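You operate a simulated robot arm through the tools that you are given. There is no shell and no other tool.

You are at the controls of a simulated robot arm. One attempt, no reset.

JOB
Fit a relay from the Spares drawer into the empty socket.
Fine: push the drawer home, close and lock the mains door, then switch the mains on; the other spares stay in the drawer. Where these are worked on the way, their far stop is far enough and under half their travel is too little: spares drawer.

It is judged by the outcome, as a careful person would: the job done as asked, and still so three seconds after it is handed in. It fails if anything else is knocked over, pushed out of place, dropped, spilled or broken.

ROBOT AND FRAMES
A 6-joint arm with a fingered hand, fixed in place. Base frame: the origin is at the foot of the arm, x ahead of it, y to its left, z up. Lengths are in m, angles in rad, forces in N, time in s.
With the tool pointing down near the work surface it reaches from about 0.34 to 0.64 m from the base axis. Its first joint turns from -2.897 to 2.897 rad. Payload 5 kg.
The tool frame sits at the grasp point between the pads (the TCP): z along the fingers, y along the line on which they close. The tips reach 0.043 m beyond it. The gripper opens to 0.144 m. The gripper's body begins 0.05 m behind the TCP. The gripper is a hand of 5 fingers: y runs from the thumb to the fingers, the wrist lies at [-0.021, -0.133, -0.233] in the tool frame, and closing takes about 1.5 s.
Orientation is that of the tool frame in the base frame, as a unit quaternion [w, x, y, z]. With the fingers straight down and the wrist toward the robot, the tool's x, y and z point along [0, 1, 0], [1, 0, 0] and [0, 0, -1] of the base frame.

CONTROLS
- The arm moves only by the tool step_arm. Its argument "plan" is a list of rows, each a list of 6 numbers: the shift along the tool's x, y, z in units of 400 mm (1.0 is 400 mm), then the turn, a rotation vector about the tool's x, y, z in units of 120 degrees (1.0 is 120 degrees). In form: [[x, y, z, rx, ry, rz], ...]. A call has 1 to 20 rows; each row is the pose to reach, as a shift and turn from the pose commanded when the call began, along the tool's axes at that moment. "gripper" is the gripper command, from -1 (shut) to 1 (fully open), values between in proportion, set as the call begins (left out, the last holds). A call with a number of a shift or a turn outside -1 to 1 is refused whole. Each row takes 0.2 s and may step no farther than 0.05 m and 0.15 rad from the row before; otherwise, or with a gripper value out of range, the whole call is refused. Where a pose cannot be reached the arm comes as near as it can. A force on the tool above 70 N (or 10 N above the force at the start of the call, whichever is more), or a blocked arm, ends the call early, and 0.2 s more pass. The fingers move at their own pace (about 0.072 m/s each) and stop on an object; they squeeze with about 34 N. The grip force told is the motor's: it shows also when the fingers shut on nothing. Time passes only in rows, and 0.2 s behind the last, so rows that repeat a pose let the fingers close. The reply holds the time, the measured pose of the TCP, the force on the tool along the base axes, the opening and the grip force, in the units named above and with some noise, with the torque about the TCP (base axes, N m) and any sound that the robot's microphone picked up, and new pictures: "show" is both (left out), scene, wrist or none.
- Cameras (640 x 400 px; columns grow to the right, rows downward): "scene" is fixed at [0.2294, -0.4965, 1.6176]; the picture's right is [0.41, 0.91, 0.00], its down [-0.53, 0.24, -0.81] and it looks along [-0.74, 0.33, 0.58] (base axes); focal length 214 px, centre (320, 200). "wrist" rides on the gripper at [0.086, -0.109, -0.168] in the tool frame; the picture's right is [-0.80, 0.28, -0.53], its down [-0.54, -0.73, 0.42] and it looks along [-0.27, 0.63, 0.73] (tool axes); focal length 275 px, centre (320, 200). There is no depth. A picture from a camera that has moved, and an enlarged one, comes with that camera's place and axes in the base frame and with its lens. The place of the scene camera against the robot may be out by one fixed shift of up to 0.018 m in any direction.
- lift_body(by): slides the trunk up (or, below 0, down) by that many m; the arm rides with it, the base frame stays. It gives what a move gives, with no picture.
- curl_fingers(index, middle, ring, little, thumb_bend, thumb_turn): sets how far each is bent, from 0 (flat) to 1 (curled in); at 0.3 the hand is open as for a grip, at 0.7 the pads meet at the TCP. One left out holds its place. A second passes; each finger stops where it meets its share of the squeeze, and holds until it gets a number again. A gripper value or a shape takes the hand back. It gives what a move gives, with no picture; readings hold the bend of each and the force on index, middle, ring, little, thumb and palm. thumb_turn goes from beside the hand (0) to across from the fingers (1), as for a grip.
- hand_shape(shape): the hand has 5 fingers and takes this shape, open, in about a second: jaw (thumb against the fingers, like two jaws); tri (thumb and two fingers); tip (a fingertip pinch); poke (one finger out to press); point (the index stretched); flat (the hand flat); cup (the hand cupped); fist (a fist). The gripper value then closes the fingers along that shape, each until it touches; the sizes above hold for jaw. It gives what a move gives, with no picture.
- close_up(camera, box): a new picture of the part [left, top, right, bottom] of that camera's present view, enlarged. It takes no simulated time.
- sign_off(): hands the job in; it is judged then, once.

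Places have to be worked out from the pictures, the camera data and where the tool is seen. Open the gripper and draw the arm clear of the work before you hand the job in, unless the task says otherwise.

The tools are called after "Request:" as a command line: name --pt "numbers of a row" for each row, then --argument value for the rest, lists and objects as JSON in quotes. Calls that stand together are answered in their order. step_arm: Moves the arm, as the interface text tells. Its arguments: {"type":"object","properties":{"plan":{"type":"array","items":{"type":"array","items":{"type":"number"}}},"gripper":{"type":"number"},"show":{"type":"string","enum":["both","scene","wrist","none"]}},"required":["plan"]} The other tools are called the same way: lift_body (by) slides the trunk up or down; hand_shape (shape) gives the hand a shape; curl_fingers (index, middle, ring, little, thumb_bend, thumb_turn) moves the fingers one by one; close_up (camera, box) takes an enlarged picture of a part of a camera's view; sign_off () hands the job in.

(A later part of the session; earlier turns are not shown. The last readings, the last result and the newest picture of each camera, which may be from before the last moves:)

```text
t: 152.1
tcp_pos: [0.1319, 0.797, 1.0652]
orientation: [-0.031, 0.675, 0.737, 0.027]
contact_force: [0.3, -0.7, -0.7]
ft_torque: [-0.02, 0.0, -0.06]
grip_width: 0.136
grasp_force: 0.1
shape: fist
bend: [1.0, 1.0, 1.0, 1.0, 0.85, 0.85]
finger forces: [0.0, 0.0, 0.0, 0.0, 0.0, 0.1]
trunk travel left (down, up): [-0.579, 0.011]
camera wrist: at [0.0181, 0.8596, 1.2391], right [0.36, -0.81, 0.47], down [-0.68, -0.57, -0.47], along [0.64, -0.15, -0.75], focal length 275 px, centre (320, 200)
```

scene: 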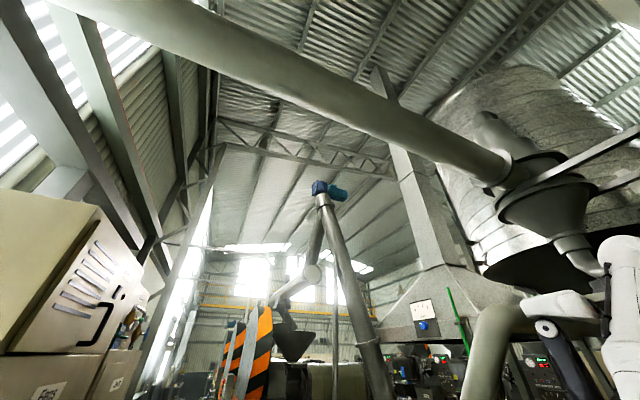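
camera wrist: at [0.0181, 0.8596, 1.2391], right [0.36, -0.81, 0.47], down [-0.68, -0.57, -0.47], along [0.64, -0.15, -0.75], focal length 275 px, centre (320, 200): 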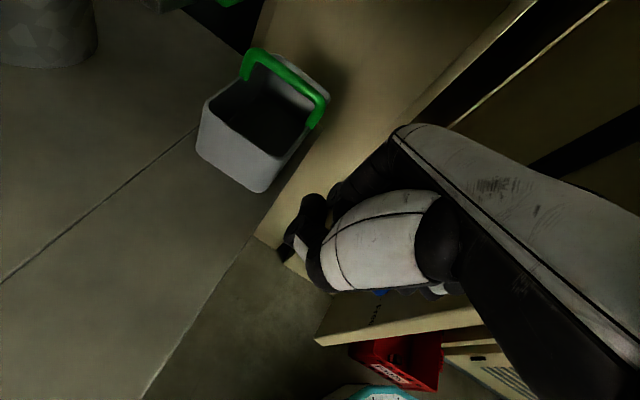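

Part of the door's outer face shows beneath the hand, with a label and the blue knob. I zoom in.

Request:
close_up --camera "wrist" --box '[300, 270, 480, 370]'

```text
3.56 times, centred on (390, 320) of wrist
camera zoom: at [0.0181, 0.8596, 1.2391], right [0.36, -0.81, 0.47], down [-0.68, -0.57, -0.47], along [0.64, -0.15, -0.75], focal length 979 px, centre (71, -227)
```

zoom: 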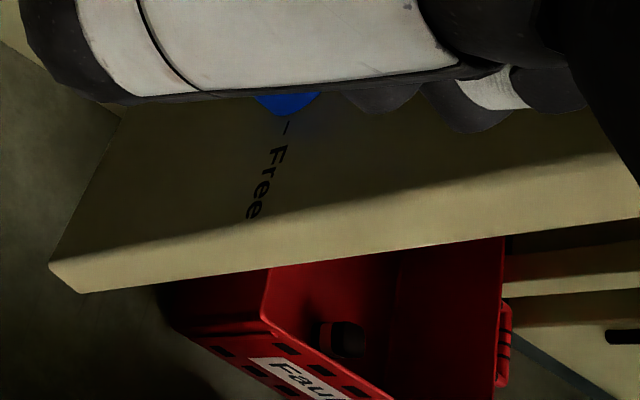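

The outer face carries a blue lock knob marked Free/Lock near (0.18, 0.71, 0.99). I raise the fist about 5 cm so it pushes above the knob.

Request:
step_arm --pt "-0.025 -0.002 -0.07 0 0 0" --pt "-0.045 -0.004 -0.14 0 0 0" --show "none"

```text
t: 152.7
tcp_pos: [0.1326, 0.7722, 1.1203]
orientation: [-0.031, 0.675, 0.736, 0.027]
contact_force: [-0.3, -0.2, -0.5]
ft_torque: [0.06, 0.02, 0.01]
grip_width: 0.1364
grasp_force: 0.0
shape: fist
bend: [1.0, 1.0, 1.0, 1.0, 0.85, 0.85]
finger forces: [0.0, 0.1, 0.0, 0.0, 0.0, 0.0]
trunk travel left (down, up): [-0.579, 0.011]
```

Now I push the door toward −y by 10 cm in small steps.

Request:
step_arm --pt "-0.06 -0.005 0 0 0 0" --pt "-0.12 -0.01 0 0 0 0" --pt "-0.18 -0.015 0 0 0 0" --pt "-0.24 -0.02 0 0 0 0" --show "wrist"

```text
t: 153.7
tcp_pos: [0.1318, 0.6777, 1.1129]
orientation: [-0.031, 0.675, 0.737, 0.028]
contact_force: [-7.9, -1.0, 6.7]
ft_torque: [-0.35, -1.1, -0.67]
grip_width: 0.1363
grasp_force: 0.1
shape: fist
bend: [1.0, 1.0, 1.0, 1.0, 0.85, 0.85]
finger forces: [0.0, 0.1, 1.9, 8.0, 0.1, 2.8]
trunk travel left (down, up): [-0.579, 0.011]
camera wrist: at [0.0167, 0.7398, 1.2868], right [0.36, -0.81, 0.47], down [-0.68, -0.57, -0.47], along [0.64, -0.15, -0.75], focal length 275 px, centre (320, 200)
```

wrist: 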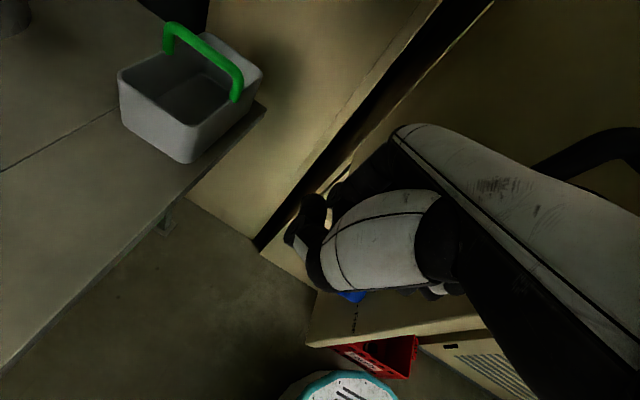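

The door is moving with light force (about 8 N). I look at the outer-face handle that came into view.

Request:
close_up --camera "wrist" --box '[380, 60, 640, 330]'

```text
1.48 times, centred on (510, 195) of wrist
camera zoom: at [0.0167, 0.7398, 1.2868], right [0.36, -0.81, 0.47], down [-0.68, -0.57, -0.47], along [0.64, -0.15, -0.75], focal length 408 px, centre (38, 207)
```

zoom: 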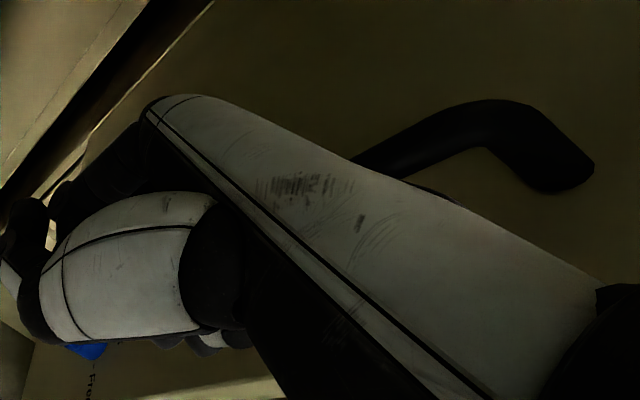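

The door also has a tall black D-handle on its outside, just ahead of the fist. I continue pushing −y.

Request:
step_arm --pt "-0.06 -0.005 0 0 0 0" --pt "-0.12 -0.01 0 0 0 0" --pt "-0.18 -0.015 0 0 0 0" --pt "-0.24 -0.02 0 0 0 0" --pt "-0.3 -0.025 0 0 0 0" --show "wrist"

```text
t: 154.9
tcp_pos: [0.1341, 0.555, 1.1023]
orientation: [-0.032, 0.675, 0.736, 0.028]
contact_force: [0.2, -0.3, -0.1]
ft_torque: [0.05, -0.01, 0.0]
grip_width: 0.1362
grasp_force: 0.1
shape: fist
bend: [1.0, 1.0, 1.0, 1.0, 0.85, 0.85]
finger forces: [0.0, 0.0, 0.0, 0.1, 0.0, 0.0]
trunk travel left (down, up): [-0.579, 0.011]
camera wrist: at [0.0202, 0.6186, 1.276], right [0.36, -0.81, 0.47], down [-0.68, -0.57, -0.47], along [0.64, -0.15, -0.75], focal length 275 px, centre (320, 200)
```

wrist: 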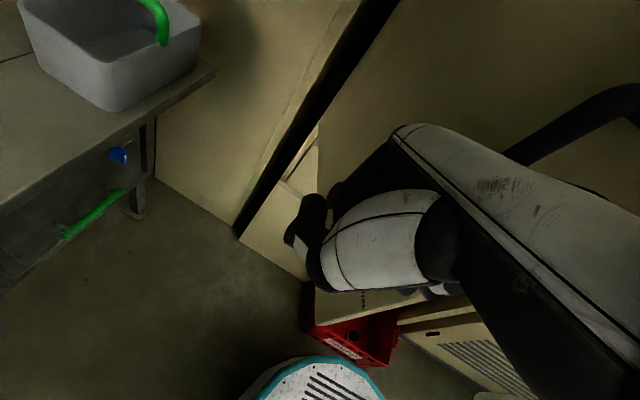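

The door has swung to about 70°. I keep pushing along its swing, toward −y and slightly +x.

Request:
step_arm --pt "-0.072 0.019 0 0 0 0" --pt "-0.145 0.038 0 0 0 0" --pt "-0.217 0.057 0 0 0 0" --pt "-0.29 0.076 0 0 0 0" --pt "-0.362 0.095 0 0 0 0" --show "wrist"

```text
t: 156.1
tcp_pos: [0.184, 0.4157, 1.0906]
orientation: [-0.032, 0.674, 0.737, 0.027]
contact_force: [-0.3, 0.2, -0.1]
ft_torque: [0.01, -0.03, -0.01]
grip_width: 0.1361
grasp_force: 0.0
shape: fist
bend: [1.0, 1.0, 1.0, 1.0, 0.85, 0.85]
finger forces: [0.0, 0.1, 0.0, 0.0, 0.0, 0.0]
trunk travel left (down, up): [-0.579, 0.011]
camera wrist: at [0.0708, 0.4791, 1.264], right [0.36, -0.81, 0.47], down [-0.68, -0.57, -0.47], along [0.64, -0.15, -0.75], focal length 275 px, centre (320, 200)
```

wrist: 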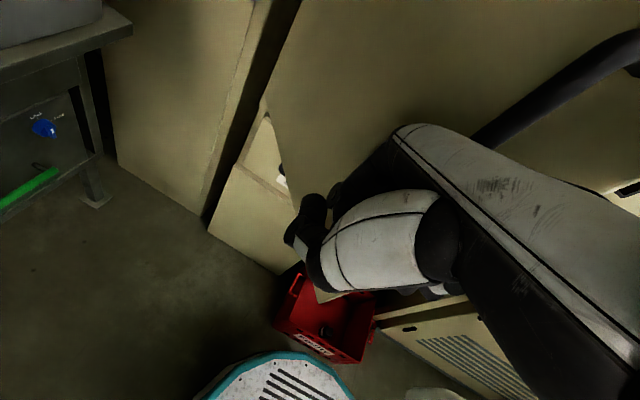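

The door is at about 48° and swings easily. I push on with the fist front toward +x.

Request:
step_arm --pt "-0.045 0.09 0 0 0 0" --pt "-0.09 0.18 0 0 0 0" --pt "-0.135 0.27 0 0 0 0" --pt "-0.18 0.36 0 0 0 0" --pt "-0.225 0.45 0 0 0 0" --show "wrist"

```text
t: 156.6
tcp_pos: [0.2376, 0.3962, 1.0833]
orientation: [-0.032, 0.683, 0.729, 0.021]
contact_force: [2.9, 3.0, -1.7]
ft_torque: [-0.18, 0.19, -0.01]
grip_width: 0.0
grasp_force: 0.0
shape: fist
bend: [1.0, 1.0, 1.0, 1.0, 0.85, 0.85]
finger forces: [0.0, 0.0, 0.0, 0.2, 0.0, 0.1]
trunk travel left (down, up): [-0.579, 0.011]
stopped in row 2: the force on the tool passed its limit at 92 N (the readings are from after the stop); the commanded pose is now the measured one
camera wrist: at [0.126, 0.4624, 1.2577], right [0.34, -0.81, 0.47], down [-0.7, -0.56, -0.45], along [0.63, -0.17, -0.76], focal length 275 px, centre (320, 200)
```

wrist: 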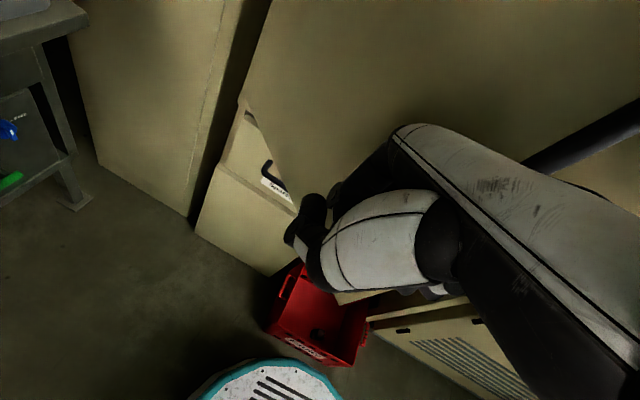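

The force spiked on contact (92 N) because I moved fast; the door is at about 37° now. I continue with slower steps.

Request:
step_arm --pt "-0.018 0.038 0 0 0 0" --pt "-0.036 0.076 0 0 0 0" --pt "-0.054 0.114 0 0 0 0" --pt "-0.072 0.152 0 0 0 0" --pt "-0.09 0.19 0 0 0 0" --pt "-0.108 0.228 0 0 0 0" --pt "-0.126 0.266 0 0 0 0" --pt "-0.144 0.304 0 0 0 0" --show "wrist"

```text
t: 158.4
tcp_pos: [0.3581, 0.3427, 1.0803]
orientation: [-0.032, 0.683, 0.729, 0.023]
contact_force: [0.3, -0.7, 0.3]
ft_torque: [0.0, -0.01, -0.01]
grip_width: 0.1364
grasp_force: 0.1
shape: fist
bend: [1.0, 1.0, 1.0, 1.0, 0.85, 0.85]
finger forces: [0.0, 0.0, 0.1, 0.0, 0.1, 0.0]
trunk travel left (down, up): [-0.579, 0.011]
camera wrist: at [0.2475, 0.4081, 1.255], right [0.34, -0.81, 0.47], down [-0.7, -0.56, -0.46], along [0.63, -0.17, -0.76], focal length 275 px, centre (320, 200)
```

wrist: 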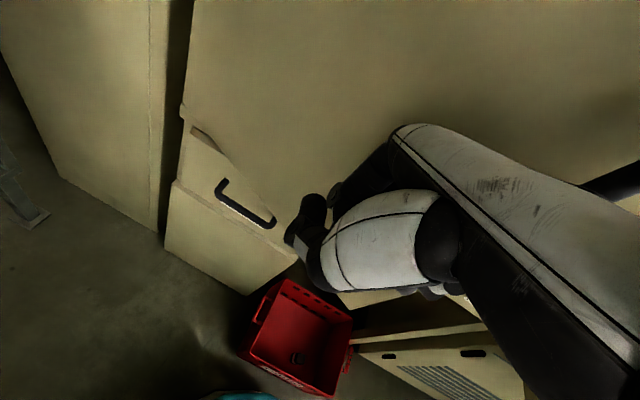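

The door follows. I keep pushing slowly toward closed.

Request:
step_arm --pt "-0.014 0.038 0 0 0 0" --pt "-0.028 0.076 0 0 0 0" --pt "-0.042 0.114 0 0 0 0" --pt "-0.056 0.152 0 0 0 0" --pt "-0.07 0.19 0 0 0 0" --pt "-0.084 0.228 0 0 0 0" --pt "-0.098 0.266 0 0 0 0" --show "wrist"

```text
t: 160.0
tcp_pos: [0.4678, 0.3101, 1.0754]
orientation: [-0.032, 0.683, 0.73, 0.022]
contact_force: [0.0, -0.4, 0.3]
ft_torque: [-0.03, -0.01, 0.03]
grip_width: 0.1362
grasp_force: 0.1
shape: fist
bend: [1.0, 1.0, 1.0, 1.0, 0.85, 0.85]
finger forces: [0.1, 0.1, 0.0, 0.1, 0.0, 0.0]
trunk travel left (down, up): [-0.579, 0.011]
camera wrist: at [0.3564, 0.3762, 1.2496], right [0.34, -0.81, 0.47], down [-0.7, -0.56, -0.46], along [0.63, -0.17, -0.76], focal length 275 px, centre (320, 200)
```

wrist: 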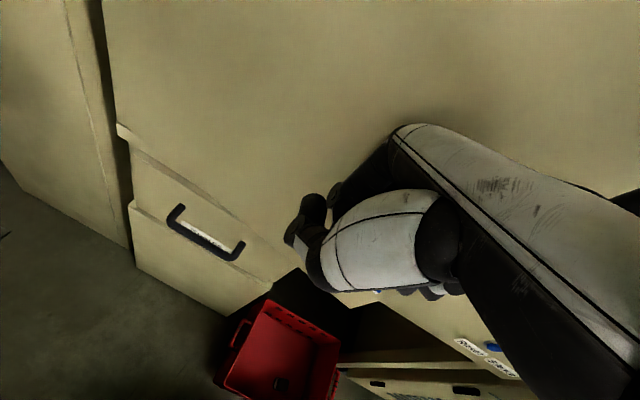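

The door is nearly shut. I push the last centimetres gently until it meets the frame.

Request:
step_arm --pt "0 0.025 0 0 0 0" --pt "0 0.05 0 0 0 0" --pt "0 0.075 0 0 0 0" --pt "0 0.1 0 0 0 0" --pt "0 0.12 0 0 0 0" --show "wrist"

```text
t: 161.2
tcp_pos: [0.5147, 0.3142, 1.0746]
orientation: [-0.033, 0.683, 0.729, 0.022]
contact_force: [-0.3, -1.0, 0.1]
ft_torque: [0.01, 0.02, 0.01]
grip_width: 0.1363
grasp_force: 0.1
shape: fist
bend: [1.0, 1.0, 1.0, 1.0, 0.85, 0.85]
finger forces: [0.0, 0.0, 0.0, 0.1, 0.1, 0.1]
trunk travel left (down, up): [-0.579, 0.011]
camera wrist: at [0.4035, 0.3802, 1.2494], right [0.34, -0.81, 0.47], down [-0.7, -0.56, -0.46], along [0.63, -0.17, -0.76], focal length 275 px, centre (320, 200)
```

wrist: 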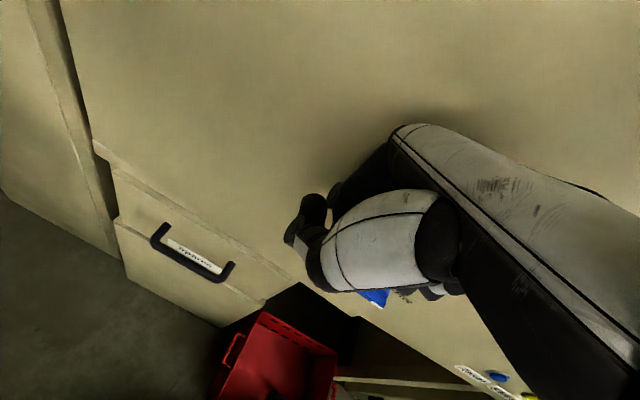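

Still no contact force; I go on in 1 cm steps.

Request:
step_arm --pt "0 0.02 0 0 0 0" --pt "0 0.04 0 0 0 0" --pt "0 0.06 0 0 0 0" --pt "0 0.08 0 0 0 0" --show "wrist"

```text
t: 162.2
tcp_pos: [0.5397, 0.3156, 1.0749]
orientation: [-0.032, 0.683, 0.729, 0.02]
contact_force: [-39.8, -8.5, 0.4]
ft_torque: [0.7, -3.28, -1.16]
grip_width: 0.1364
grasp_force: 0.2
shape: fist
bend: [1.0, 1.0, 1.0, 1.0, 0.85, 0.85]
finger forces: [0.0, 40.1, 0.0, 0.0, 0.0, 0.0]
trunk travel left (down, up): [-0.579, 0.011]
camera wrist: at [0.4293, 0.3818, 1.2493], right [0.34, -0.81, 0.47], down [-0.7, -0.56, -0.45], along [0.63, -0.17, -0.76], focal length 275 px, centre (320, 200)
```

wrist: 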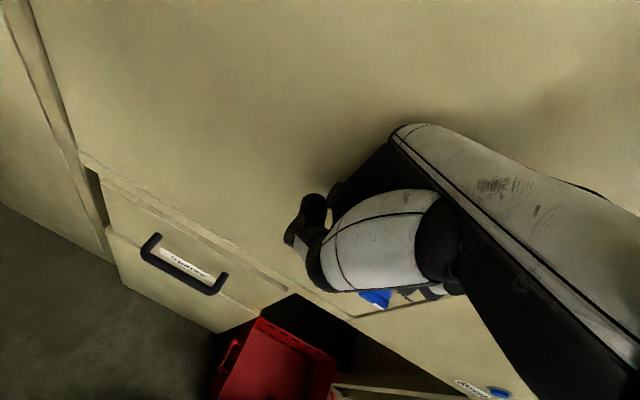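

The door is against its frame (40 N). I back the hand off and look at the lock knob and the rest of the front.

Request:
step_arm --pt "-0.02 -0.06 0 0 0 0" --pt "-0.06 -0.16 0 0 0 0" --pt "-0.12 -0.26 0 0 0 0" --pt "-0.18 -0.36 0 0 0 0" --pt "-0.24 -0.46 0 0 0 0" --pt "-0.3 -0.56 0 0 0 0" --show "wrist"

```text
t: 163.6
tcp_pos: [0.3726, 0.2165, 1.0962]
orientation: [-0.032, 0.684, 0.729, 0.021]
contact_force: [-0.3, -0.1, -0.2]
ft_torque: [0.05, -0.05, 0.03]
grip_width: 0.1362
grasp_force: 0.0
shape: fist
bend: [1.0, 1.0, 1.0, 1.0, 0.85, 0.85]
finger forces: [0.1, 0.0, 0.0, 0.0, 0.1, 0.1]
out of reach, approached as far as the arm can: row 5, 6
trunk travel left (down, up): [-0.579, 0.011]
camera wrist: at [0.2624, 0.2839, 1.2709], right [0.34, -0.81, 0.47], down [-0.7, -0.56, -0.45], along [0.63, -0.17, -0.76], focal length 275 px, centre (320, 200)
```

wrist: 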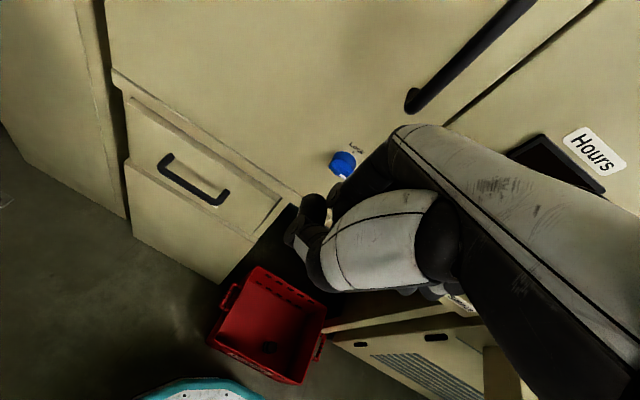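

The door is shut: knob near its lower free corner, handle above. I zoom on the knob.

Request:
close_up --camera "wrist" --box '[290, 110, 430, 220]'

Request:
close_up --camera "wrist" --box '[360, 0, 640, 200]'

```text
3.64 times, centred on (360, 165) of wrist
camera zoom: at [0.2624, 0.2839, 1.2709], right [0.34, -0.81, 0.47], down [-0.7, -0.56, -0.45], along [0.63, -0.17, -0.76], focal length 1001 px, centre (174, 327)
```

zoom: 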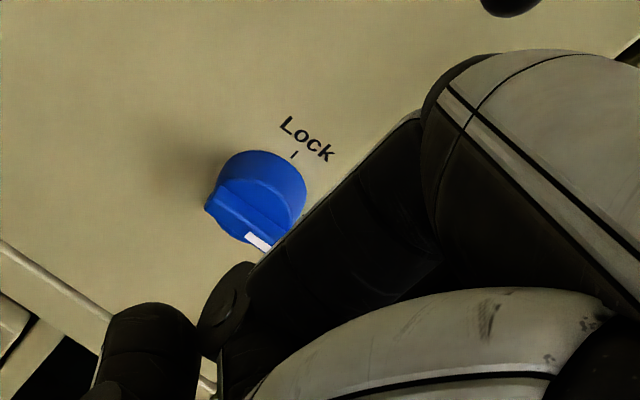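

```text
2.00 times, centred on (500, 100) of wrist
camera zoom: at [0.2624, 0.2839, 1.2709], right [0.34, -0.81, 0.47], down [-0.7, -0.56, -0.45], along [0.63, -0.17, -0.76], focal length 551 px, centre (-40, 400)
```

zoom: 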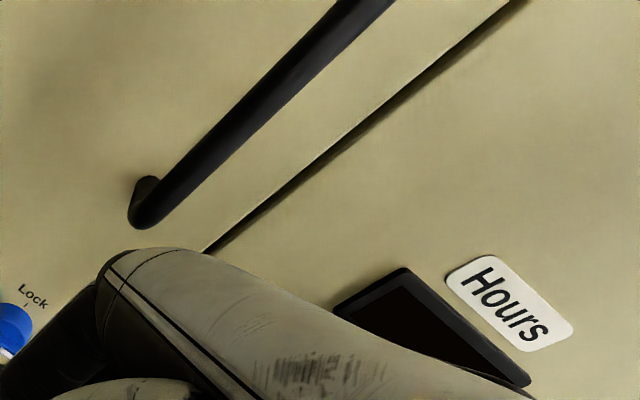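

The knob's fin and white pointer lie horizontal at "Free"; "Lock" is a quarter turn counter-clockwise (up). I lower the trunk for a comfortable working height first.

Request:
lift_body --by -0.2

```text
t: 165.8
tcp_pos: [0.3748, 0.218, 0.8959]
orientation: [-0.033, 0.683, 0.729, 0.021]
contact_force: [0.1, 0.0, 0.5]
ft_torque: [0.04, -0.01, -0.02]
grip_width: 0.1362
grasp_force: 0.0
shape: fist
bend: [1.0, 1.0, 1.0, 1.0, 0.85, 0.85]
finger forces: [0.1, 0.1, 0.0, 0.0, 0.1, 0.0]
trunk travel left (down, up): [-0.379, 0.211]
```

I pitch the hand to about 50° and come up to (0.38, 0.23, 1.10) for a frontal look at the door.

Request:
step_arm --pt "0.0097 0.001 -0.0723 -0.0606 -0.0068 0.0019" --pt "0.0194 0.002 -0.1446 -0.1212 -0.0136 0.0037" --pt "0.0291 0.003 -0.2169 -0.1818 -0.0204 0.0056" --pt "0.0389 0.004 -0.2891 -0.2425 -0.0272 0.0075" --pt "0.0486 0.005 -0.3614 -0.3031 -0.034 0.0094" --pt "0.0583 0.006 -0.4337 -0.3637 -0.0408 0.0112" --pt "0.068 0.007 -0.506 -0.4243 -0.0476 0.0131" --show "wrist"

```text
t: 167.4
tcp_pos: [0.3831, 0.2443, 1.1117]
orientation: [0.3, 0.642, 0.64, 0.298]
contact_force: [0.9, 0.4, 0.4]
ft_torque: [0.02, 0.0, 0.01]
grip_width: 0.1365
grasp_force: 0.2
shape: fist
bend: [1.0, 1.0, 1.0, 1.0, 0.85, 0.85]
finger forces: [0.0, 0.0, 0.1, 0.0, 0.1, 0.0]
out of reach, approached as far as the arm can: row 1, 2, 3, 4, 5, 6, 7
trunk travel left (down, up): [-0.379, 0.211]
camera wrist: at [0.1848, 0.3305, 1.1364], right [-0.23, -0.8, 0.56], down [-0.14, -0.54, -0.83], along [0.96, -0.27, 0.01], focal length 275 px, centre (320, 200)
```

wrist: 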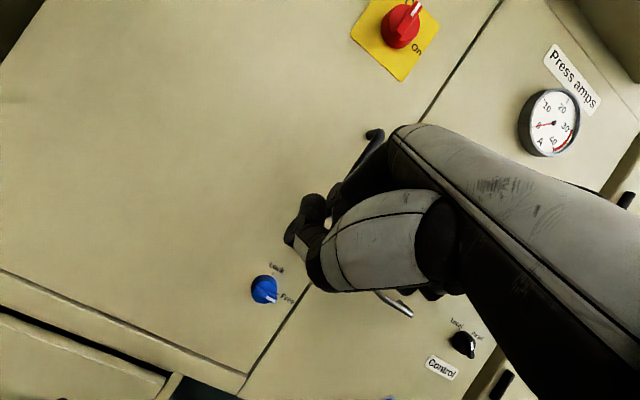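

The mains switch appears: a red rotary on a yellow plate at the top of the door. I zoom on both controls.

Request:
close_up --camera "wrist" --box '[330, 0, 460, 90]'

Request:
close_up --camera "wrist" --box '[220, 240, 330, 330]'

```text
4.44 times, centred on (395, 45) of wrist
camera zoom: at [0.1848, 0.3305, 1.1364], right [-0.23, -0.8, 0.56], down [-0.14, -0.54, -0.83], along [0.96, -0.27, 0.01], focal length 1224 px, centre (-13, 889)
```

zoom: 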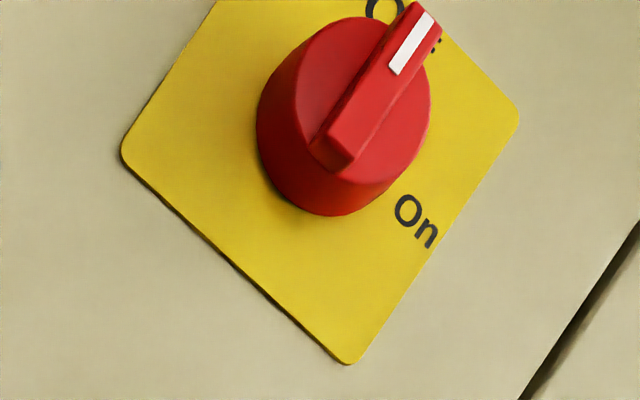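

```text
4.44 times, centred on (275, 285) of wrist
camera zoom: at [0.1848, 0.3305, 1.1364], right [-0.23, -0.8, 0.56], down [-0.14, -0.54, -0.83], along [0.96, -0.27, 0.01], focal length 1224 px, centre (520, -178)
```

zoom: 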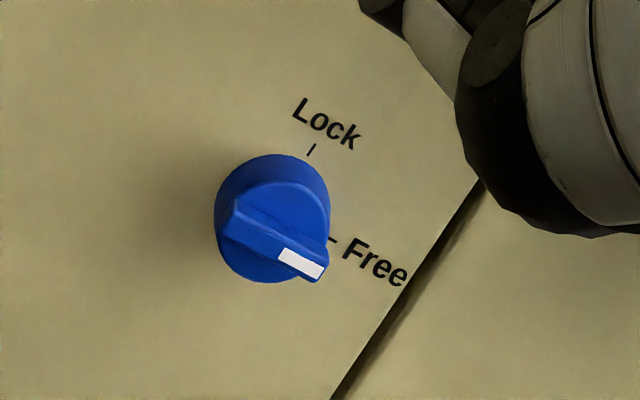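

Now it is clear: lock knob centre ≈(y 0.213, z 0.983), pointer at Free, quarter-turn CCW to Lock; mains switch ≈(y 0.268, z 1.40), Off→On is a quarter-turn clockwise. I lower the trunk for better arm geometry at the knob.

Request:
lift_body --by -0.26

Request:
hand_shape --shape "tip"

```text
t: 170.1
tcp_pos: [0.3827, 0.2435, 0.8525]
orientation: [0.299, 0.642, 0.641, 0.297]
contact_force: [-0.1, -0.2, -0.4]
ft_torque: [0.0, 0.0, -0.01]
grip_width: 0.136
grasp_force: 0.1
shape: fist
bend: [1.0, 1.0, 1.0, 1.0, 0.85, 0.85]
finger forces: [0.0, 0.1, 0.1, 0.1, 0.1, 0.1]
trunk travel left (down, up): [-0.119, 0.471]
```

```text
t: 170.9
tcp_pos: [0.3837, 0.2427, 0.851]
orientation: [0.299, 0.641, 0.641, 0.298]
contact_force: [-0.1, 1.5, 0.7]
ft_torque: [-0.04, 0.02, -0.03]
grip_width: 0.1434
grasp_force: 0.0
shape: tip
bend: [0.3, 0.98, 0.99, 0.99, 0.3, 0.97]
finger forces: [0.0, 0.0, 0.0, 0.0, 0.0, 0.1]
trunk travel left (down, up): [-0.119, 0.471]
```

I go to the pre-grasp in front of the knob: TCP (0.46, 0.213, 0.983), fingers pointing straight at the door, pinch opened about 6 cm vertically.

Request:
step_arm --pt "-0.0125 0.062 -0.0108 -0.0528 0 0" --pt "-0.025 0.124 -0.0217 -0.1057 0 0" --pt "-0.0375 0.186 -0.0325 -0.1585 0 0" --pt "-0.05 0.248 -0.0433 -0.2113 0 0" --pt "-0.0625 0.31 -0.0542 -0.2642 0 0" --pt "-0.075 0.3725 -0.065 -0.317 0 0" --gripper -0.1 --show "wrist"

```text
t: 172.3
tcp_pos: [0.4522, 0.2225, 0.983]
orientation: [0.475, 0.526, 0.524, 0.472]
contact_force: [0.7, -0.1, 0.1]
ft_torque: [-0.02, 0.0, 0.02]
grip_width: 0.0653
grasp_force: 0.1
shape: tip
bend: [0.73, 0.98, 0.99, 0.99, 0.72, 1.0]
finger forces: [0.1, 0.0, 0.0, 0.0, 0.1, 0.1]
out of reach, approached as far as the arm can: row 1, 2, 3, 4, 5, 6
trunk travel left (down, up): [-0.119, 0.471]
camera wrist: at [0.2746, 0.3103, 0.8908], right [-0.51, -0.79, 0.34], down [0.35, -0.54, -0.76], along [0.79, -0.27, 0.55], focal length 275 px, centre (320, 200)
```

wrist: 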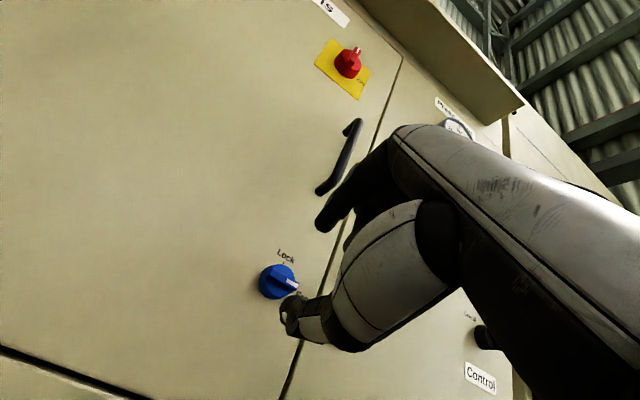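

Very clear view. I zoom to refine the knob's position relative to the fingers.

Request:
close_up --camera "wrist" --box '[230, 180, 390, 360]'

```text
2.22 times, centred on (310, 270) of wrist
camera zoom: at [0.2746, 0.3103, 0.8908], right [-0.51, -0.79, 0.34], down [0.35, -0.54, -0.76], along [0.79, -0.27, 0.55], focal length 612 px, centre (342, 44)
```

zoom: 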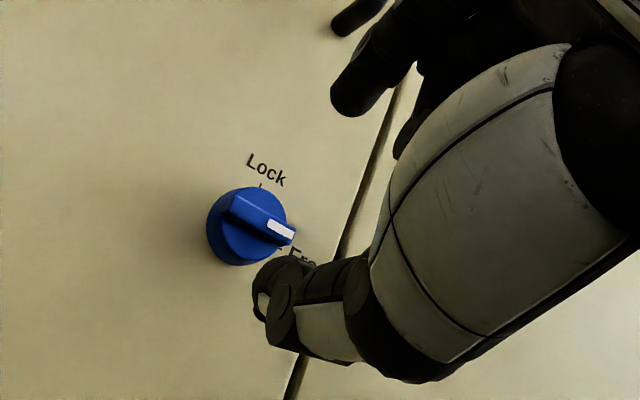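

The knob centre is (y≈0.213, z≈0.980), and the door face x≈0.596. I resync and advance so the pinch straddles the knob above and below.

Request:
lift_body --by -0.002

Request:
step_arm --pt "-0.012 0.004 0.05 0 0 0" --pt "-0.024 0.009 0.1 0 0 0" --pt "-0.024 0.013 0.15 0 0 0" --pt "-0.024 0.0177 0.19 0 0 0" --pt "-0.024 0.02 0.219 0 0 0" --show "wrist"

Request:
close_up --camera "wrist" --box '[230, 180, 390, 360]'

```text
t: 172.9
tcp_pos: [0.4526, 0.2227, 0.9809]
orientation: [0.474, 0.525, 0.525, 0.474]
contact_force: [0.3, -0.7, 0.9]
ft_torque: [-0.01, 0.02, -0.04]
grip_width: 0.0655
grasp_force: 0.1
shape: tip
bend: [0.73, 0.98, 0.99, 0.99, 0.72, 1.0]
finger forces: [0.0, 0.1, 0.1, 0.0, 0.0, 0.0]
trunk travel left (down, up): [-0.117, 0.473]
```

```text
t: 174.1
tcp_pos: [0.5255, 0.2236, 1.0]
orientation: [0.468, 0.538, 0.527, 0.462]
contact_force: [-0.1, 0.1, 0.6]
ft_torque: [0.02, 0.05, 0.01]
grip_width: 0.0654
grasp_force: 0.0
shape: tip
bend: [0.73, 0.98, 0.99, 0.99, 0.72, 1.0]
finger forces: [0.1, 0.0, 0.0, 0.0, 0.1, 0.0]
out of reach, approached as far as the arm can: row 2, 3, 4, 5
trunk travel left (down, up): [-0.117, 0.473]
camera wrist: at [0.3451, 0.3123, 0.9147], right [-0.5, -0.79, 0.35], down [0.31, -0.54, -0.78], along [0.81, -0.28, 0.52], focal length 275 px, centre (320, 200)
```

wrist: 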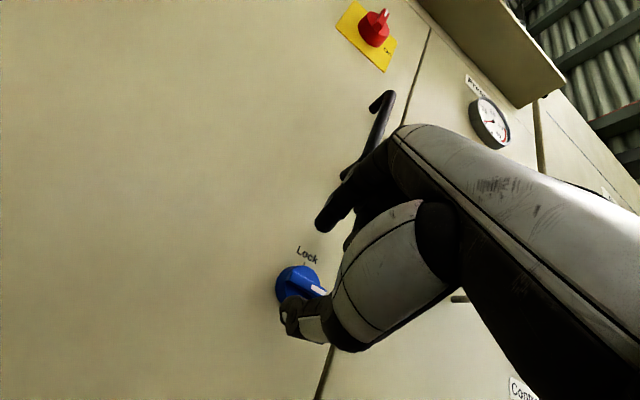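

```text
2.22 times, centred on (310, 270) of wrist
camera zoom: at [0.3451, 0.3123, 0.9147], right [-0.5, -0.79, 0.35], down [0.31, -0.54, -0.78], along [0.81, -0.28, 0.52], focal length 612 px, centre (342, 44)
```

zoom: 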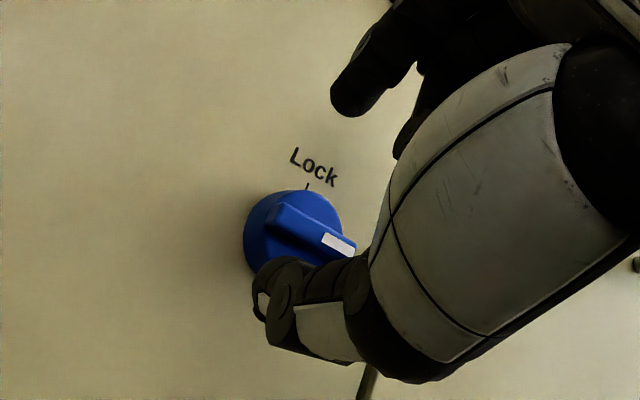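

Something limits the wrist here (2 cm high, 1 cm left). I back off, then raise the trunk so the hand works lower relative to the shoulder.

Request:
step_arm --pt "0 0 -0.08 0 0 0" --pt "0 0 -0.16 0 0 0" --pt "0 0 -0.22 0 0 0" --show "none"

Request:
lift_body --by 0.15

```text
t: 174.9
tcp_pos: [0.4353, 0.2207, 1.0113]
orientation: [0.475, 0.526, 0.524, 0.472]
contact_force: [0.2, 1.0, -0.4]
ft_torque: [0.02, -0.03, -0.03]
grip_width: 0.0654
grasp_force: 0.0
shape: tip
bend: [0.73, 0.98, 0.99, 0.99, 0.72, 1.0]
finger forces: [0.1, 0.1, 0.0, 0.1, 0.0, 0.0]
trunk travel left (down, up): [-0.117, 0.473]
```

```text
t: 176.6
tcp_pos: [0.4351, 0.2205, 1.1606]
orientation: [0.476, 0.526, 0.523, 0.472]
contact_force: [0.6, 0.5, 0.6]
ft_torque: [0.03, -0.03, 0.0]
grip_width: 0.0651
grasp_force: 0.1
shape: tip
bend: [0.73, 0.98, 0.99, 0.99, 0.72, 1.0]
finger forces: [0.0, 0.1, 0.0, 0.0, 0.0, 0.1]
trunk travel left (down, up): [-0.267, 0.323]
```

Now I lower the hand 18 cm to the knob's height with the arm.

Request:
step_arm --pt "-0.004 -0.09 0.009 0 0 0" --pt "-0.008 -0.18 0.018 0 0 0" --pt "-0.012 -0.27 0.028 0 0 0" --pt "-0.015 -0.36 0.037 0 0 0" --pt "-0.019 -0.4475 0.046 0 0 0" --show "none"

```text
t: 177.8
tcp_pos: [0.4398, 0.2763, 1.0207]
orientation: [0.455, 0.552, 0.536, 0.448]
contact_force: [0.4, -0.6, 0.2]
ft_torque: [0.01, 0.04, 0.06]
grip_width: 0.065
grasp_force: 0.1
shape: tip
bend: [0.73, 0.98, 0.99, 0.99, 0.72, 1.0]
finger forces: [0.0, 0.0, 0.0, 0.0, 0.0, 0.0]
out of reach, approached as far as the arm can: row 1, 2, 3, 4, 5
trunk travel left (down, up): [-0.267, 0.323]
```

The pattern fits a minimum fold distance (~0.32 m shoulder-to-wrist). Lowering the trunk fully increases that distance, so I do that.

Request:
lift_body --by -0.26

```text
t: 180.5
tcp_pos: [0.4391, 0.2758, 0.7603]
orientation: [0.455, 0.552, 0.537, 0.448]
contact_force: [0.1, 0.7, 0.6]
ft_torque: [0.02, -0.03, 0.01]
grip_width: 0.065
grasp_force: 0.1
shape: tip
bend: [0.73, 0.98, 0.99, 0.99, 0.72, 1.0]
finger forces: [0.1, 0.0, 0.1, 0.0, 0.0, 0.1]
trunk travel left (down, up): [-0.007, 0.583]
```

Now I raise the arm to the knob's height in front of the door.

Request:
step_arm --pt "-0.026 0.092 -0.012 -0.012 0 0" --pt "-0.051 0.183 -0.024 -0.025 0 0" --pt "-0.077 0.275 -0.036 -0.037 0 0" --pt "-0.103 0.367 -0.048 -0.05 0 0" --pt "-0.128 0.458 -0.06 -0.062 0 0" --pt "-0.154 0.55 -0.0725 -0.075 0 0" --show "wrist"

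```text
t: 181.9
tcp_pos: [0.4488, 0.2146, 0.9818]
orientation: [0.497, 0.515, 0.5, 0.488]
contact_force: [0.2, 0.9, -0.5]
ft_torque: [-0.02, -0.05, -0.01]
grip_width: 0.0652
grasp_force: 0.0
shape: tip
bend: [0.73, 0.98, 0.99, 0.99, 0.72, 1.0]
finger forces: [0.0, 0.0, 0.1, 0.0, 0.0, 0.0]
trunk travel left (down, up): [-0.007, 0.583]
camera wrist: at [0.2802, 0.3051, 0.878], right [-0.54, -0.79, 0.3], down [0.39, -0.55, -0.74], along [0.74, -0.29, 0.6], focal length 275 px, centre (320, 200)
```

wrist: 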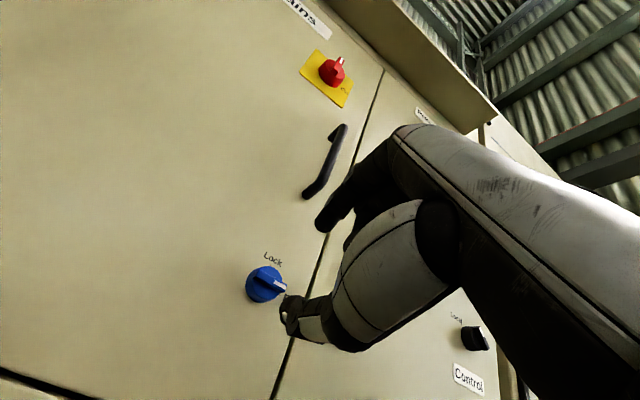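

Reached without complaint; the label reads "Mains". I advance onto the knob, TCP x≈0.54.

Request:
step_arm --pt "0 0.001 0.06 0 0 0" --pt "0 0.002 0.12 0 0 0" --pt "0 0.003 0.17 0 0 0" --pt "0 0.004 0.205 0 0 0" --pt "0 0.004 0.2275 0 0 0" --show "wrist"

Request:
close_up --camera "wrist" --box '[230, 180, 390, 360]'

```text
t: 183.1
tcp_pos: [0.5367, 0.2133, 0.9885]
orientation: [0.494, 0.519, 0.501, 0.486]
contact_force: [0.5, -0.7, 0.3]
ft_torque: [-0.01, 0.0, 0.03]
grip_width: 0.065
grasp_force: 0.0
shape: tip
bend: [0.73, 0.98, 0.99, 0.99, 0.72, 1.0]
finger forces: [0.0, 0.0, 0.1, 0.0, 0.0, 0.1]
out of reach, approached as far as the arm can: row 4, 5
trunk travel left (down, up): [-0.007, 0.583]
camera wrist: at [0.3667, 0.3058, 0.8864], right [-0.54, -0.78, 0.3], down [0.38, -0.55, -0.75], along [0.75, -0.29, 0.59], focal length 275 px, centre (320, 200)
```

wrist: 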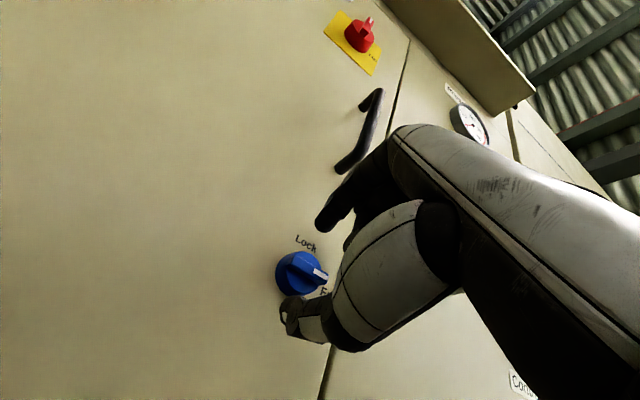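

```text
2.22 times, centred on (310, 270) of wrist
camera zoom: at [0.3667, 0.3058, 0.8864], right [-0.54, -0.78, 0.3], down [0.38, -0.55, -0.75], along [0.75, -0.29, 0.59], focal length 612 px, centre (342, 44)
```

zoom: 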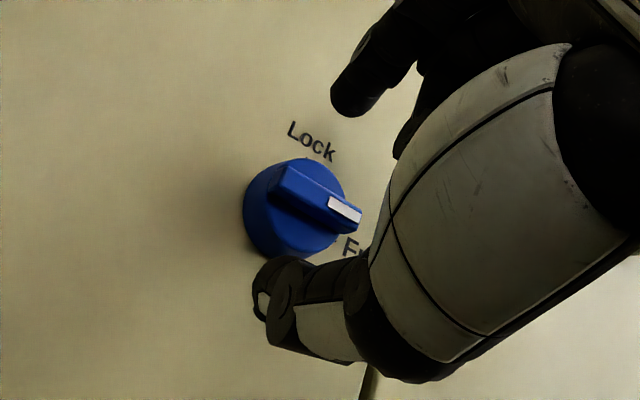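

The knob sits between index (above) and thumb (below). I close the pinch on it.

Request:
step_arm --pt "0 0 0 0 0 0" --pt "0 0 0 0 0 0" --pt "0 0 0 0 0 0" --pt "0 0 0 0 0 0" --pt "0 0 0 0 0 0" --pt "0 0 0 0 0 0" --gripper -1 --show "none"

Request:
close_up --camera "wrist" --box '[230, 180, 390, 360]'

```text
t: 184.5
tcp_pos: [0.5351, 0.2148, 0.9884]
orientation: [0.494, 0.519, 0.501, 0.485]
contact_force: [-6.5, -0.1, -1.1]
ft_torque: [0.07, 0.07, 0.04]
grip_width: 0.0077
grasp_force: 33.6
shape: tip
bend: [0.7, 1.0, 1.0, 1.0, 0.74, 1.0]
finger forces: [28.7, 0.0, 0.0, 0.0, 27.9, 0.0]
trunk travel left (down, up): [-0.007, 0.583]
```

```text
2.22 times, centred on (310, 270) of wrist
camera zoom: at [0.3661, 0.3059, 0.8866], right [-0.54, -0.78, 0.3], down [0.38, -0.55, -0.75], along [0.75, -0.29, 0.59], focal length 612 px, centre (342, 44)
```

zoom: 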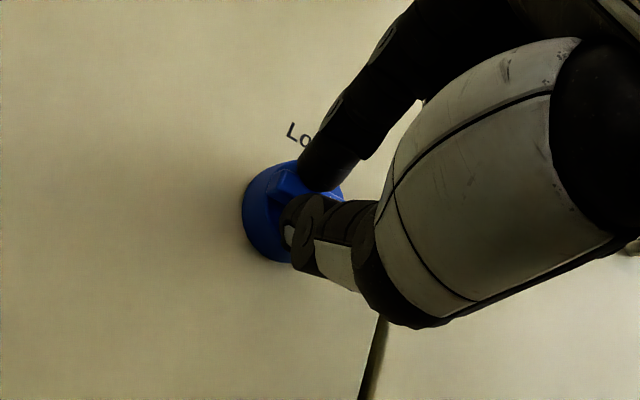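

The pinch has clamped the fin (7.7 mm, 28 N each side). I rotate counter-clockwise 45° about the knob's axis first and check.

Request:
step_arm --pt "0.0023 -0.0006 0 0 0 -0.0536" --pt "0.0046 -0.0015 0 0 0 -0.1071" --pt "0.0067 -0.0027 0 0 0 -0.1607" --pt "0.0087 -0.004 0 0 0 -0.2143" --pt "0.0105 -0.0056 0 0 0 -0.2679" --pt "0.0121 -0.0074 0 0 0 -0.3214" --pt "0.0135 -0.0093 0 0 0 -0.375" --show "wrist"

Request:
close_up --camera "wrist" --box '[230, 160, 390, 320]'

```text
t: 186.3
tcp_pos: [0.5237, 0.2798, 0.9609]
orientation: [0.626, 0.28, 0.689, 0.236]
contact_force: [-0.7, -0.4, 0.1]
ft_torque: [0.01, 0.01, 0.0]
grip_width: 0.007
grasp_force: 33.6
shape: tip
bend: [0.71, 1.0, 1.0, 1.0, 0.8, 1.0]
finger forces: [0.1, 0.0, 0.0, 0.0, 0.1, 0.0]
out of reach, approached as far as the arm can: row 1, 2, 3, 4, 5, 6, 7
trunk travel left (down, up): [-0.007, 0.583]
stopped in row 7: the arm was blocked; the commanded pose is now the measured one
camera wrist: at [0.3427, 0.2633, 0.842], right [-0.46, -0.32, 0.83], down [0.39, -0.91, -0.14], along [0.8, 0.26, 0.54], focal length 275 px, centre (320, 200)
```

wrist: 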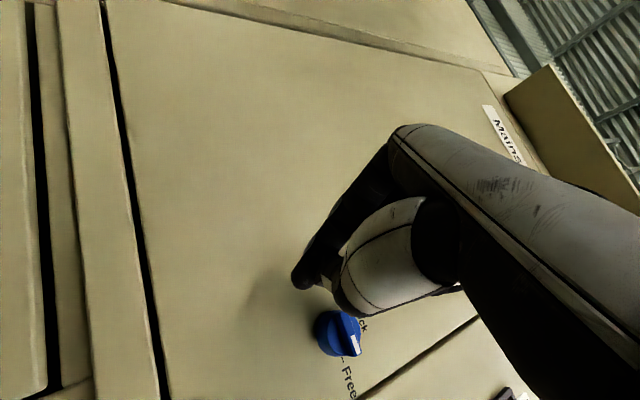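

```text
2.50 times, centred on (310, 240) of wrist
camera zoom: at [0.3427, 0.2633, 0.842], right [-0.46, -0.32, 0.83], down [0.39, -0.91, -0.14], along [0.8, 0.26, 0.54], focal length 688 px, centre (345, 100)
```

zoom: 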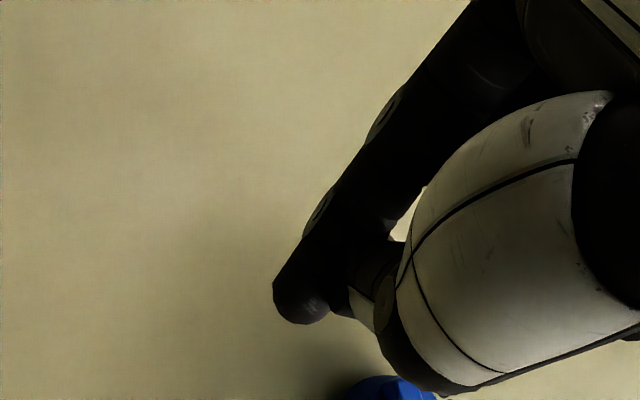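

The arm drifted (a limit) and slipped off the knob. I look at where the knob's pointer is now.

Request:
close_up --camera "wrist" --box '[290, 290, 410, 400]'

```text
3.64 times, centred on (350, 345) of wrist
camera zoom: at [0.3427, 0.2633, 0.842], right [-0.46, -0.32, 0.83], down [0.39, -0.91, -0.14], along [0.8, 0.26, 0.54], focal length 1001 px, centre (211, -327)
```

zoom: 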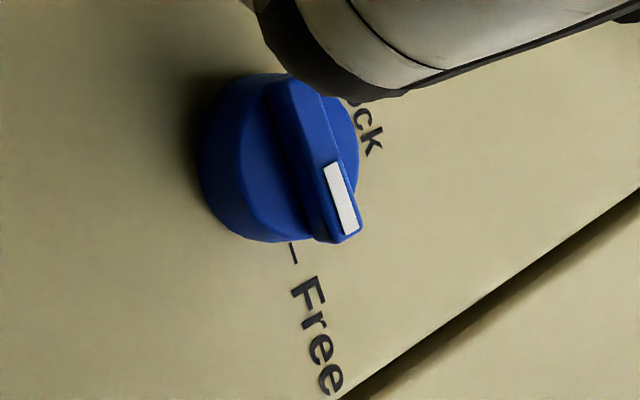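

The pointer still reads Free. Rolling the whole hand is limited here, so I'll instead push the fin's end round with one extended finger. I back off and try the "poke" shape to see where the fingertip lies.

Request:
step_arm --pt "0 0 -0.1 0 0 0" --pt "0 0 -0.2 0 0 0" --show "none"

Request:
hand_shape --shape "poke"

Request:
close_up --camera "wrist" --box '[0, 0, 640, 400]'

```text
t: 186.9
tcp_pos: [0.4393, 0.28, 0.9779]
orientation: [0.628, 0.282, 0.685, 0.239]
contact_force: [0.1, 0.5, -0.4]
ft_torque: [-0.03, 0.05, 0.03]
grip_width: 0.0073
grasp_force: 34.1
shape: tip
bend: [0.71, 1.0, 1.0, 1.0, 0.8, 1.0]
finger forces: [0.0, 0.0, 0.1, 0.0, 0.0, 0.0]
trunk travel left (down, up): [-0.007, 0.583]
```

```text
t: 187.8
tcp_pos: [0.4393, 0.2812, 0.9787]
orientation: [0.63, 0.282, 0.683, 0.238]
contact_force: [0.6, 0.3, -0.4]
ft_torque: [0.01, 0.0, 0.02]
grip_width: 0.0
grasp_force: 0.0
shape: poke
bend: [0.7, 0.88, 0.99, 0.99, 1.0, 1.0]
finger forces: [0.1, 0.1, 0.0, 0.1, 0.1, 0.0]
trunk travel left (down, up): [-0.007, 0.583]
```

```text
1.00 times, centred on (320, 200) of wrist (not enlarged: the box is as wide or as high as the picture)
camera zoom: at [0.2594, 0.266, 0.8573], right [-0.47, -0.32, 0.82], down [0.39, -0.91, -0.14], along [0.79, 0.25, 0.55], focal length 275 px, centre (320, 200)
```

zoom: 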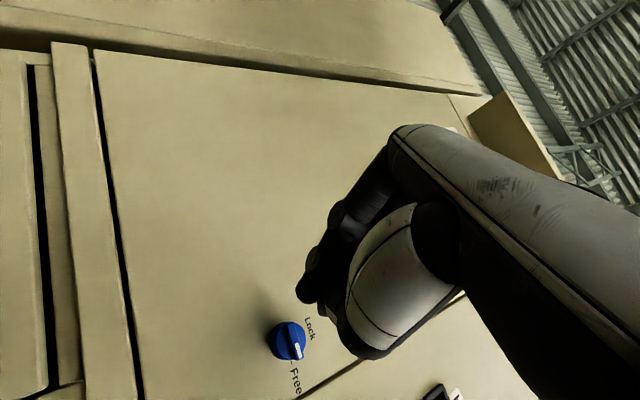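

The poke finger tip is visible ahead of the thumb. I roll the hand back to the upright forward pose, slightly above the knob height, where the arm is comfortable.

Request:
step_arm --pt "-0.027 -0.015 0.004 0 0 0.06" --pt "-0.054 -0.03 0.009 0 0 0.12" --pt "-0.081 -0.045 0.013 0 0 0.18" --pt "-0.108 -0.06 0.017 0 0 0.24" --pt "-0.135 -0.075 0.022 0 0 0.3" --pt "-0.1625 -0.09 0.026 0 0 0.358" --show "wrist"

Request:
close_up --camera "wrist" --box '[220, 180, 380, 360]'

```text
t: 189.2
tcp_pos: [0.4485, 0.2074, 1.0002]
orientation: [0.498, 0.513, 0.532, 0.453]
contact_force: [0.2, 0.8, 0.4]
ft_torque: [0.0, 0.01, 0.03]
grip_width: 0.0001
grasp_force: 0.1
shape: poke
bend: [0.7, 0.88, 0.99, 0.99, 1.0, 1.0]
finger forces: [0.0, 0.0, 0.1, 0.1, 0.0, 0.1]
trunk travel left (down, up): [-0.007, 0.583]
camera wrist: at [0.2734, 0.2919, 0.9015], right [-0.52, -0.76, 0.38], down [0.34, -0.6, -0.72], along [0.78, -0.25, 0.57], focal length 275 px, centre (320, 200)
```

wrist: 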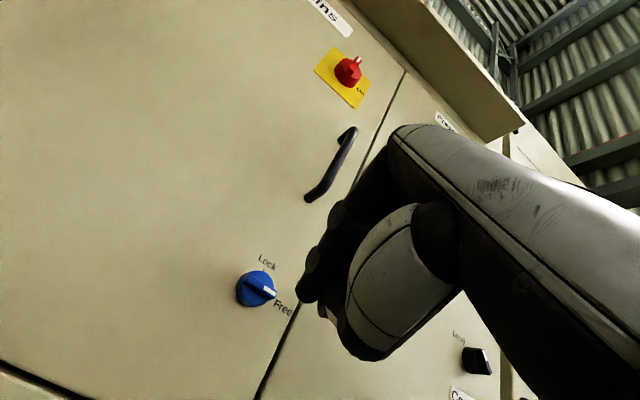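

```text
2.22 times, centred on (300, 270) of wrist
camera zoom: at [0.2734, 0.2919, 0.9015], right [-0.52, -0.76, 0.38], down [0.34, -0.6, -0.72], along [0.78, -0.25, 0.57], focal length 612 px, centre (364, 44)
```

zoom: 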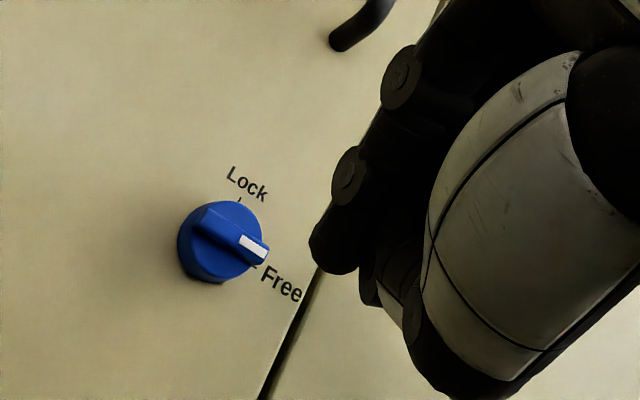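

I measured the fingertip at about TCP +(0.039, −0.009, −0.033). The fin's right end is at (0.192, 0.981). I tilt the hand to ~70° pitch and approach just below the fin's right end.

Request:
step_arm --pt "-0.002 0.004 0.045 0.042 0 0" --pt "-0.003 0.008 0.085 0.083 0 0" --pt "-0.0045 0.012 0.125 0.125 0 0" --show "none"

Request:
close_up --camera "wrist" --box '[220, 180, 380, 360]'

```text
t: 190.0
tcp_pos: [0.4985, 0.2041, 0.9991]
orientation: [0.426, 0.573, 0.588, 0.38]
contact_force: [0.2, 0.7, 0.5]
ft_torque: [-0.01, -0.01, -0.03]
grip_width: 0.0001
grasp_force: 0.1
shape: poke
bend: [0.7, 0.88, 0.99, 0.99, 1.0, 1.0]
finger forces: [0.0, 0.0, 0.0, 0.0, 0.0, 0.0]
trunk travel left (down, up): [-0.007, 0.583]
```

```text
2.22 times, centred on (300, 270) of wrist
camera zoom: at [0.3066, 0.2915, 0.9501], right [-0.42, -0.76, 0.5], down [0.13, -0.6, -0.79], along [0.9, -0.26, 0.35], focal length 612 px, centre (364, 44)
```

zoom: 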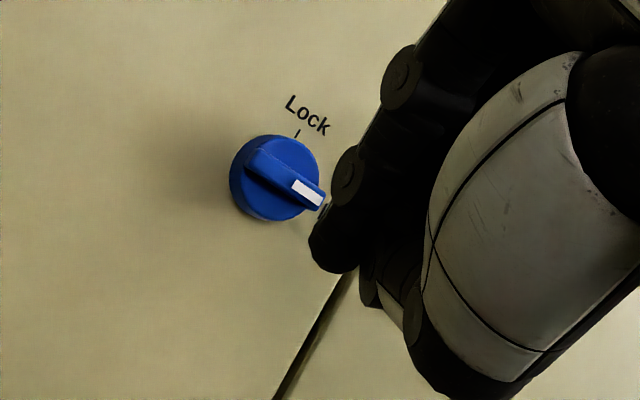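

The fingertip is at about (0.528, 0.195, 0.958), right below the fin's right end. I advance 4.5 cm toward the door.

Request:
step_arm --pt "0.001 0.013 0.035 0 0 0" --pt "0.0015 0.026 0.07 0 0 0" --pt "0.002 0.039 0.103 0 0 0" --show "none"

Request:
close_up --camera "wrist" --box '[220, 180, 380, 360]'

```text
t: 190.8
tcp_pos: [0.5448, 0.2047, 0.9994]
orientation: [0.427, 0.574, 0.588, 0.378]
contact_force: [-0.8, 0.7, 1.7]
ft_torque: [0.02, 0.05, 0.01]
grip_width: 0.0
grasp_force: 0.1
shape: poke
bend: [0.7, 0.88, 0.99, 0.99, 1.0, 1.0]
finger forces: [0.1, 0.0, 0.0, 0.0, 0.0, 0.0]
trunk travel left (down, up): [-0.007, 0.583]
```

```text
2.22 times, centred on (300, 270) of wrist
camera zoom: at [0.3506, 0.2922, 0.9501], right [-0.42, -0.75, 0.51], down [0.13, -0.6, -0.79], along [0.9, -0.26, 0.35], focal length 612 px, centre (364, 44)
```

zoom: 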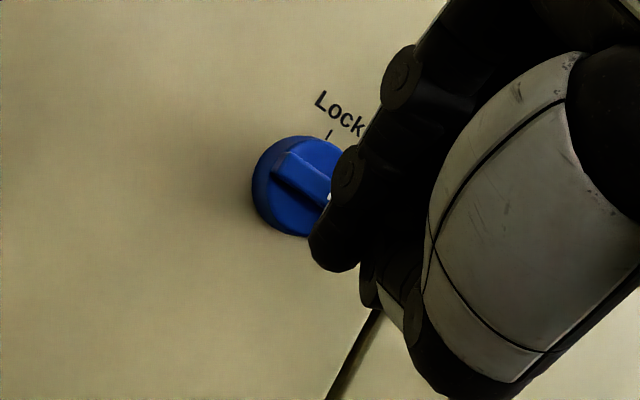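

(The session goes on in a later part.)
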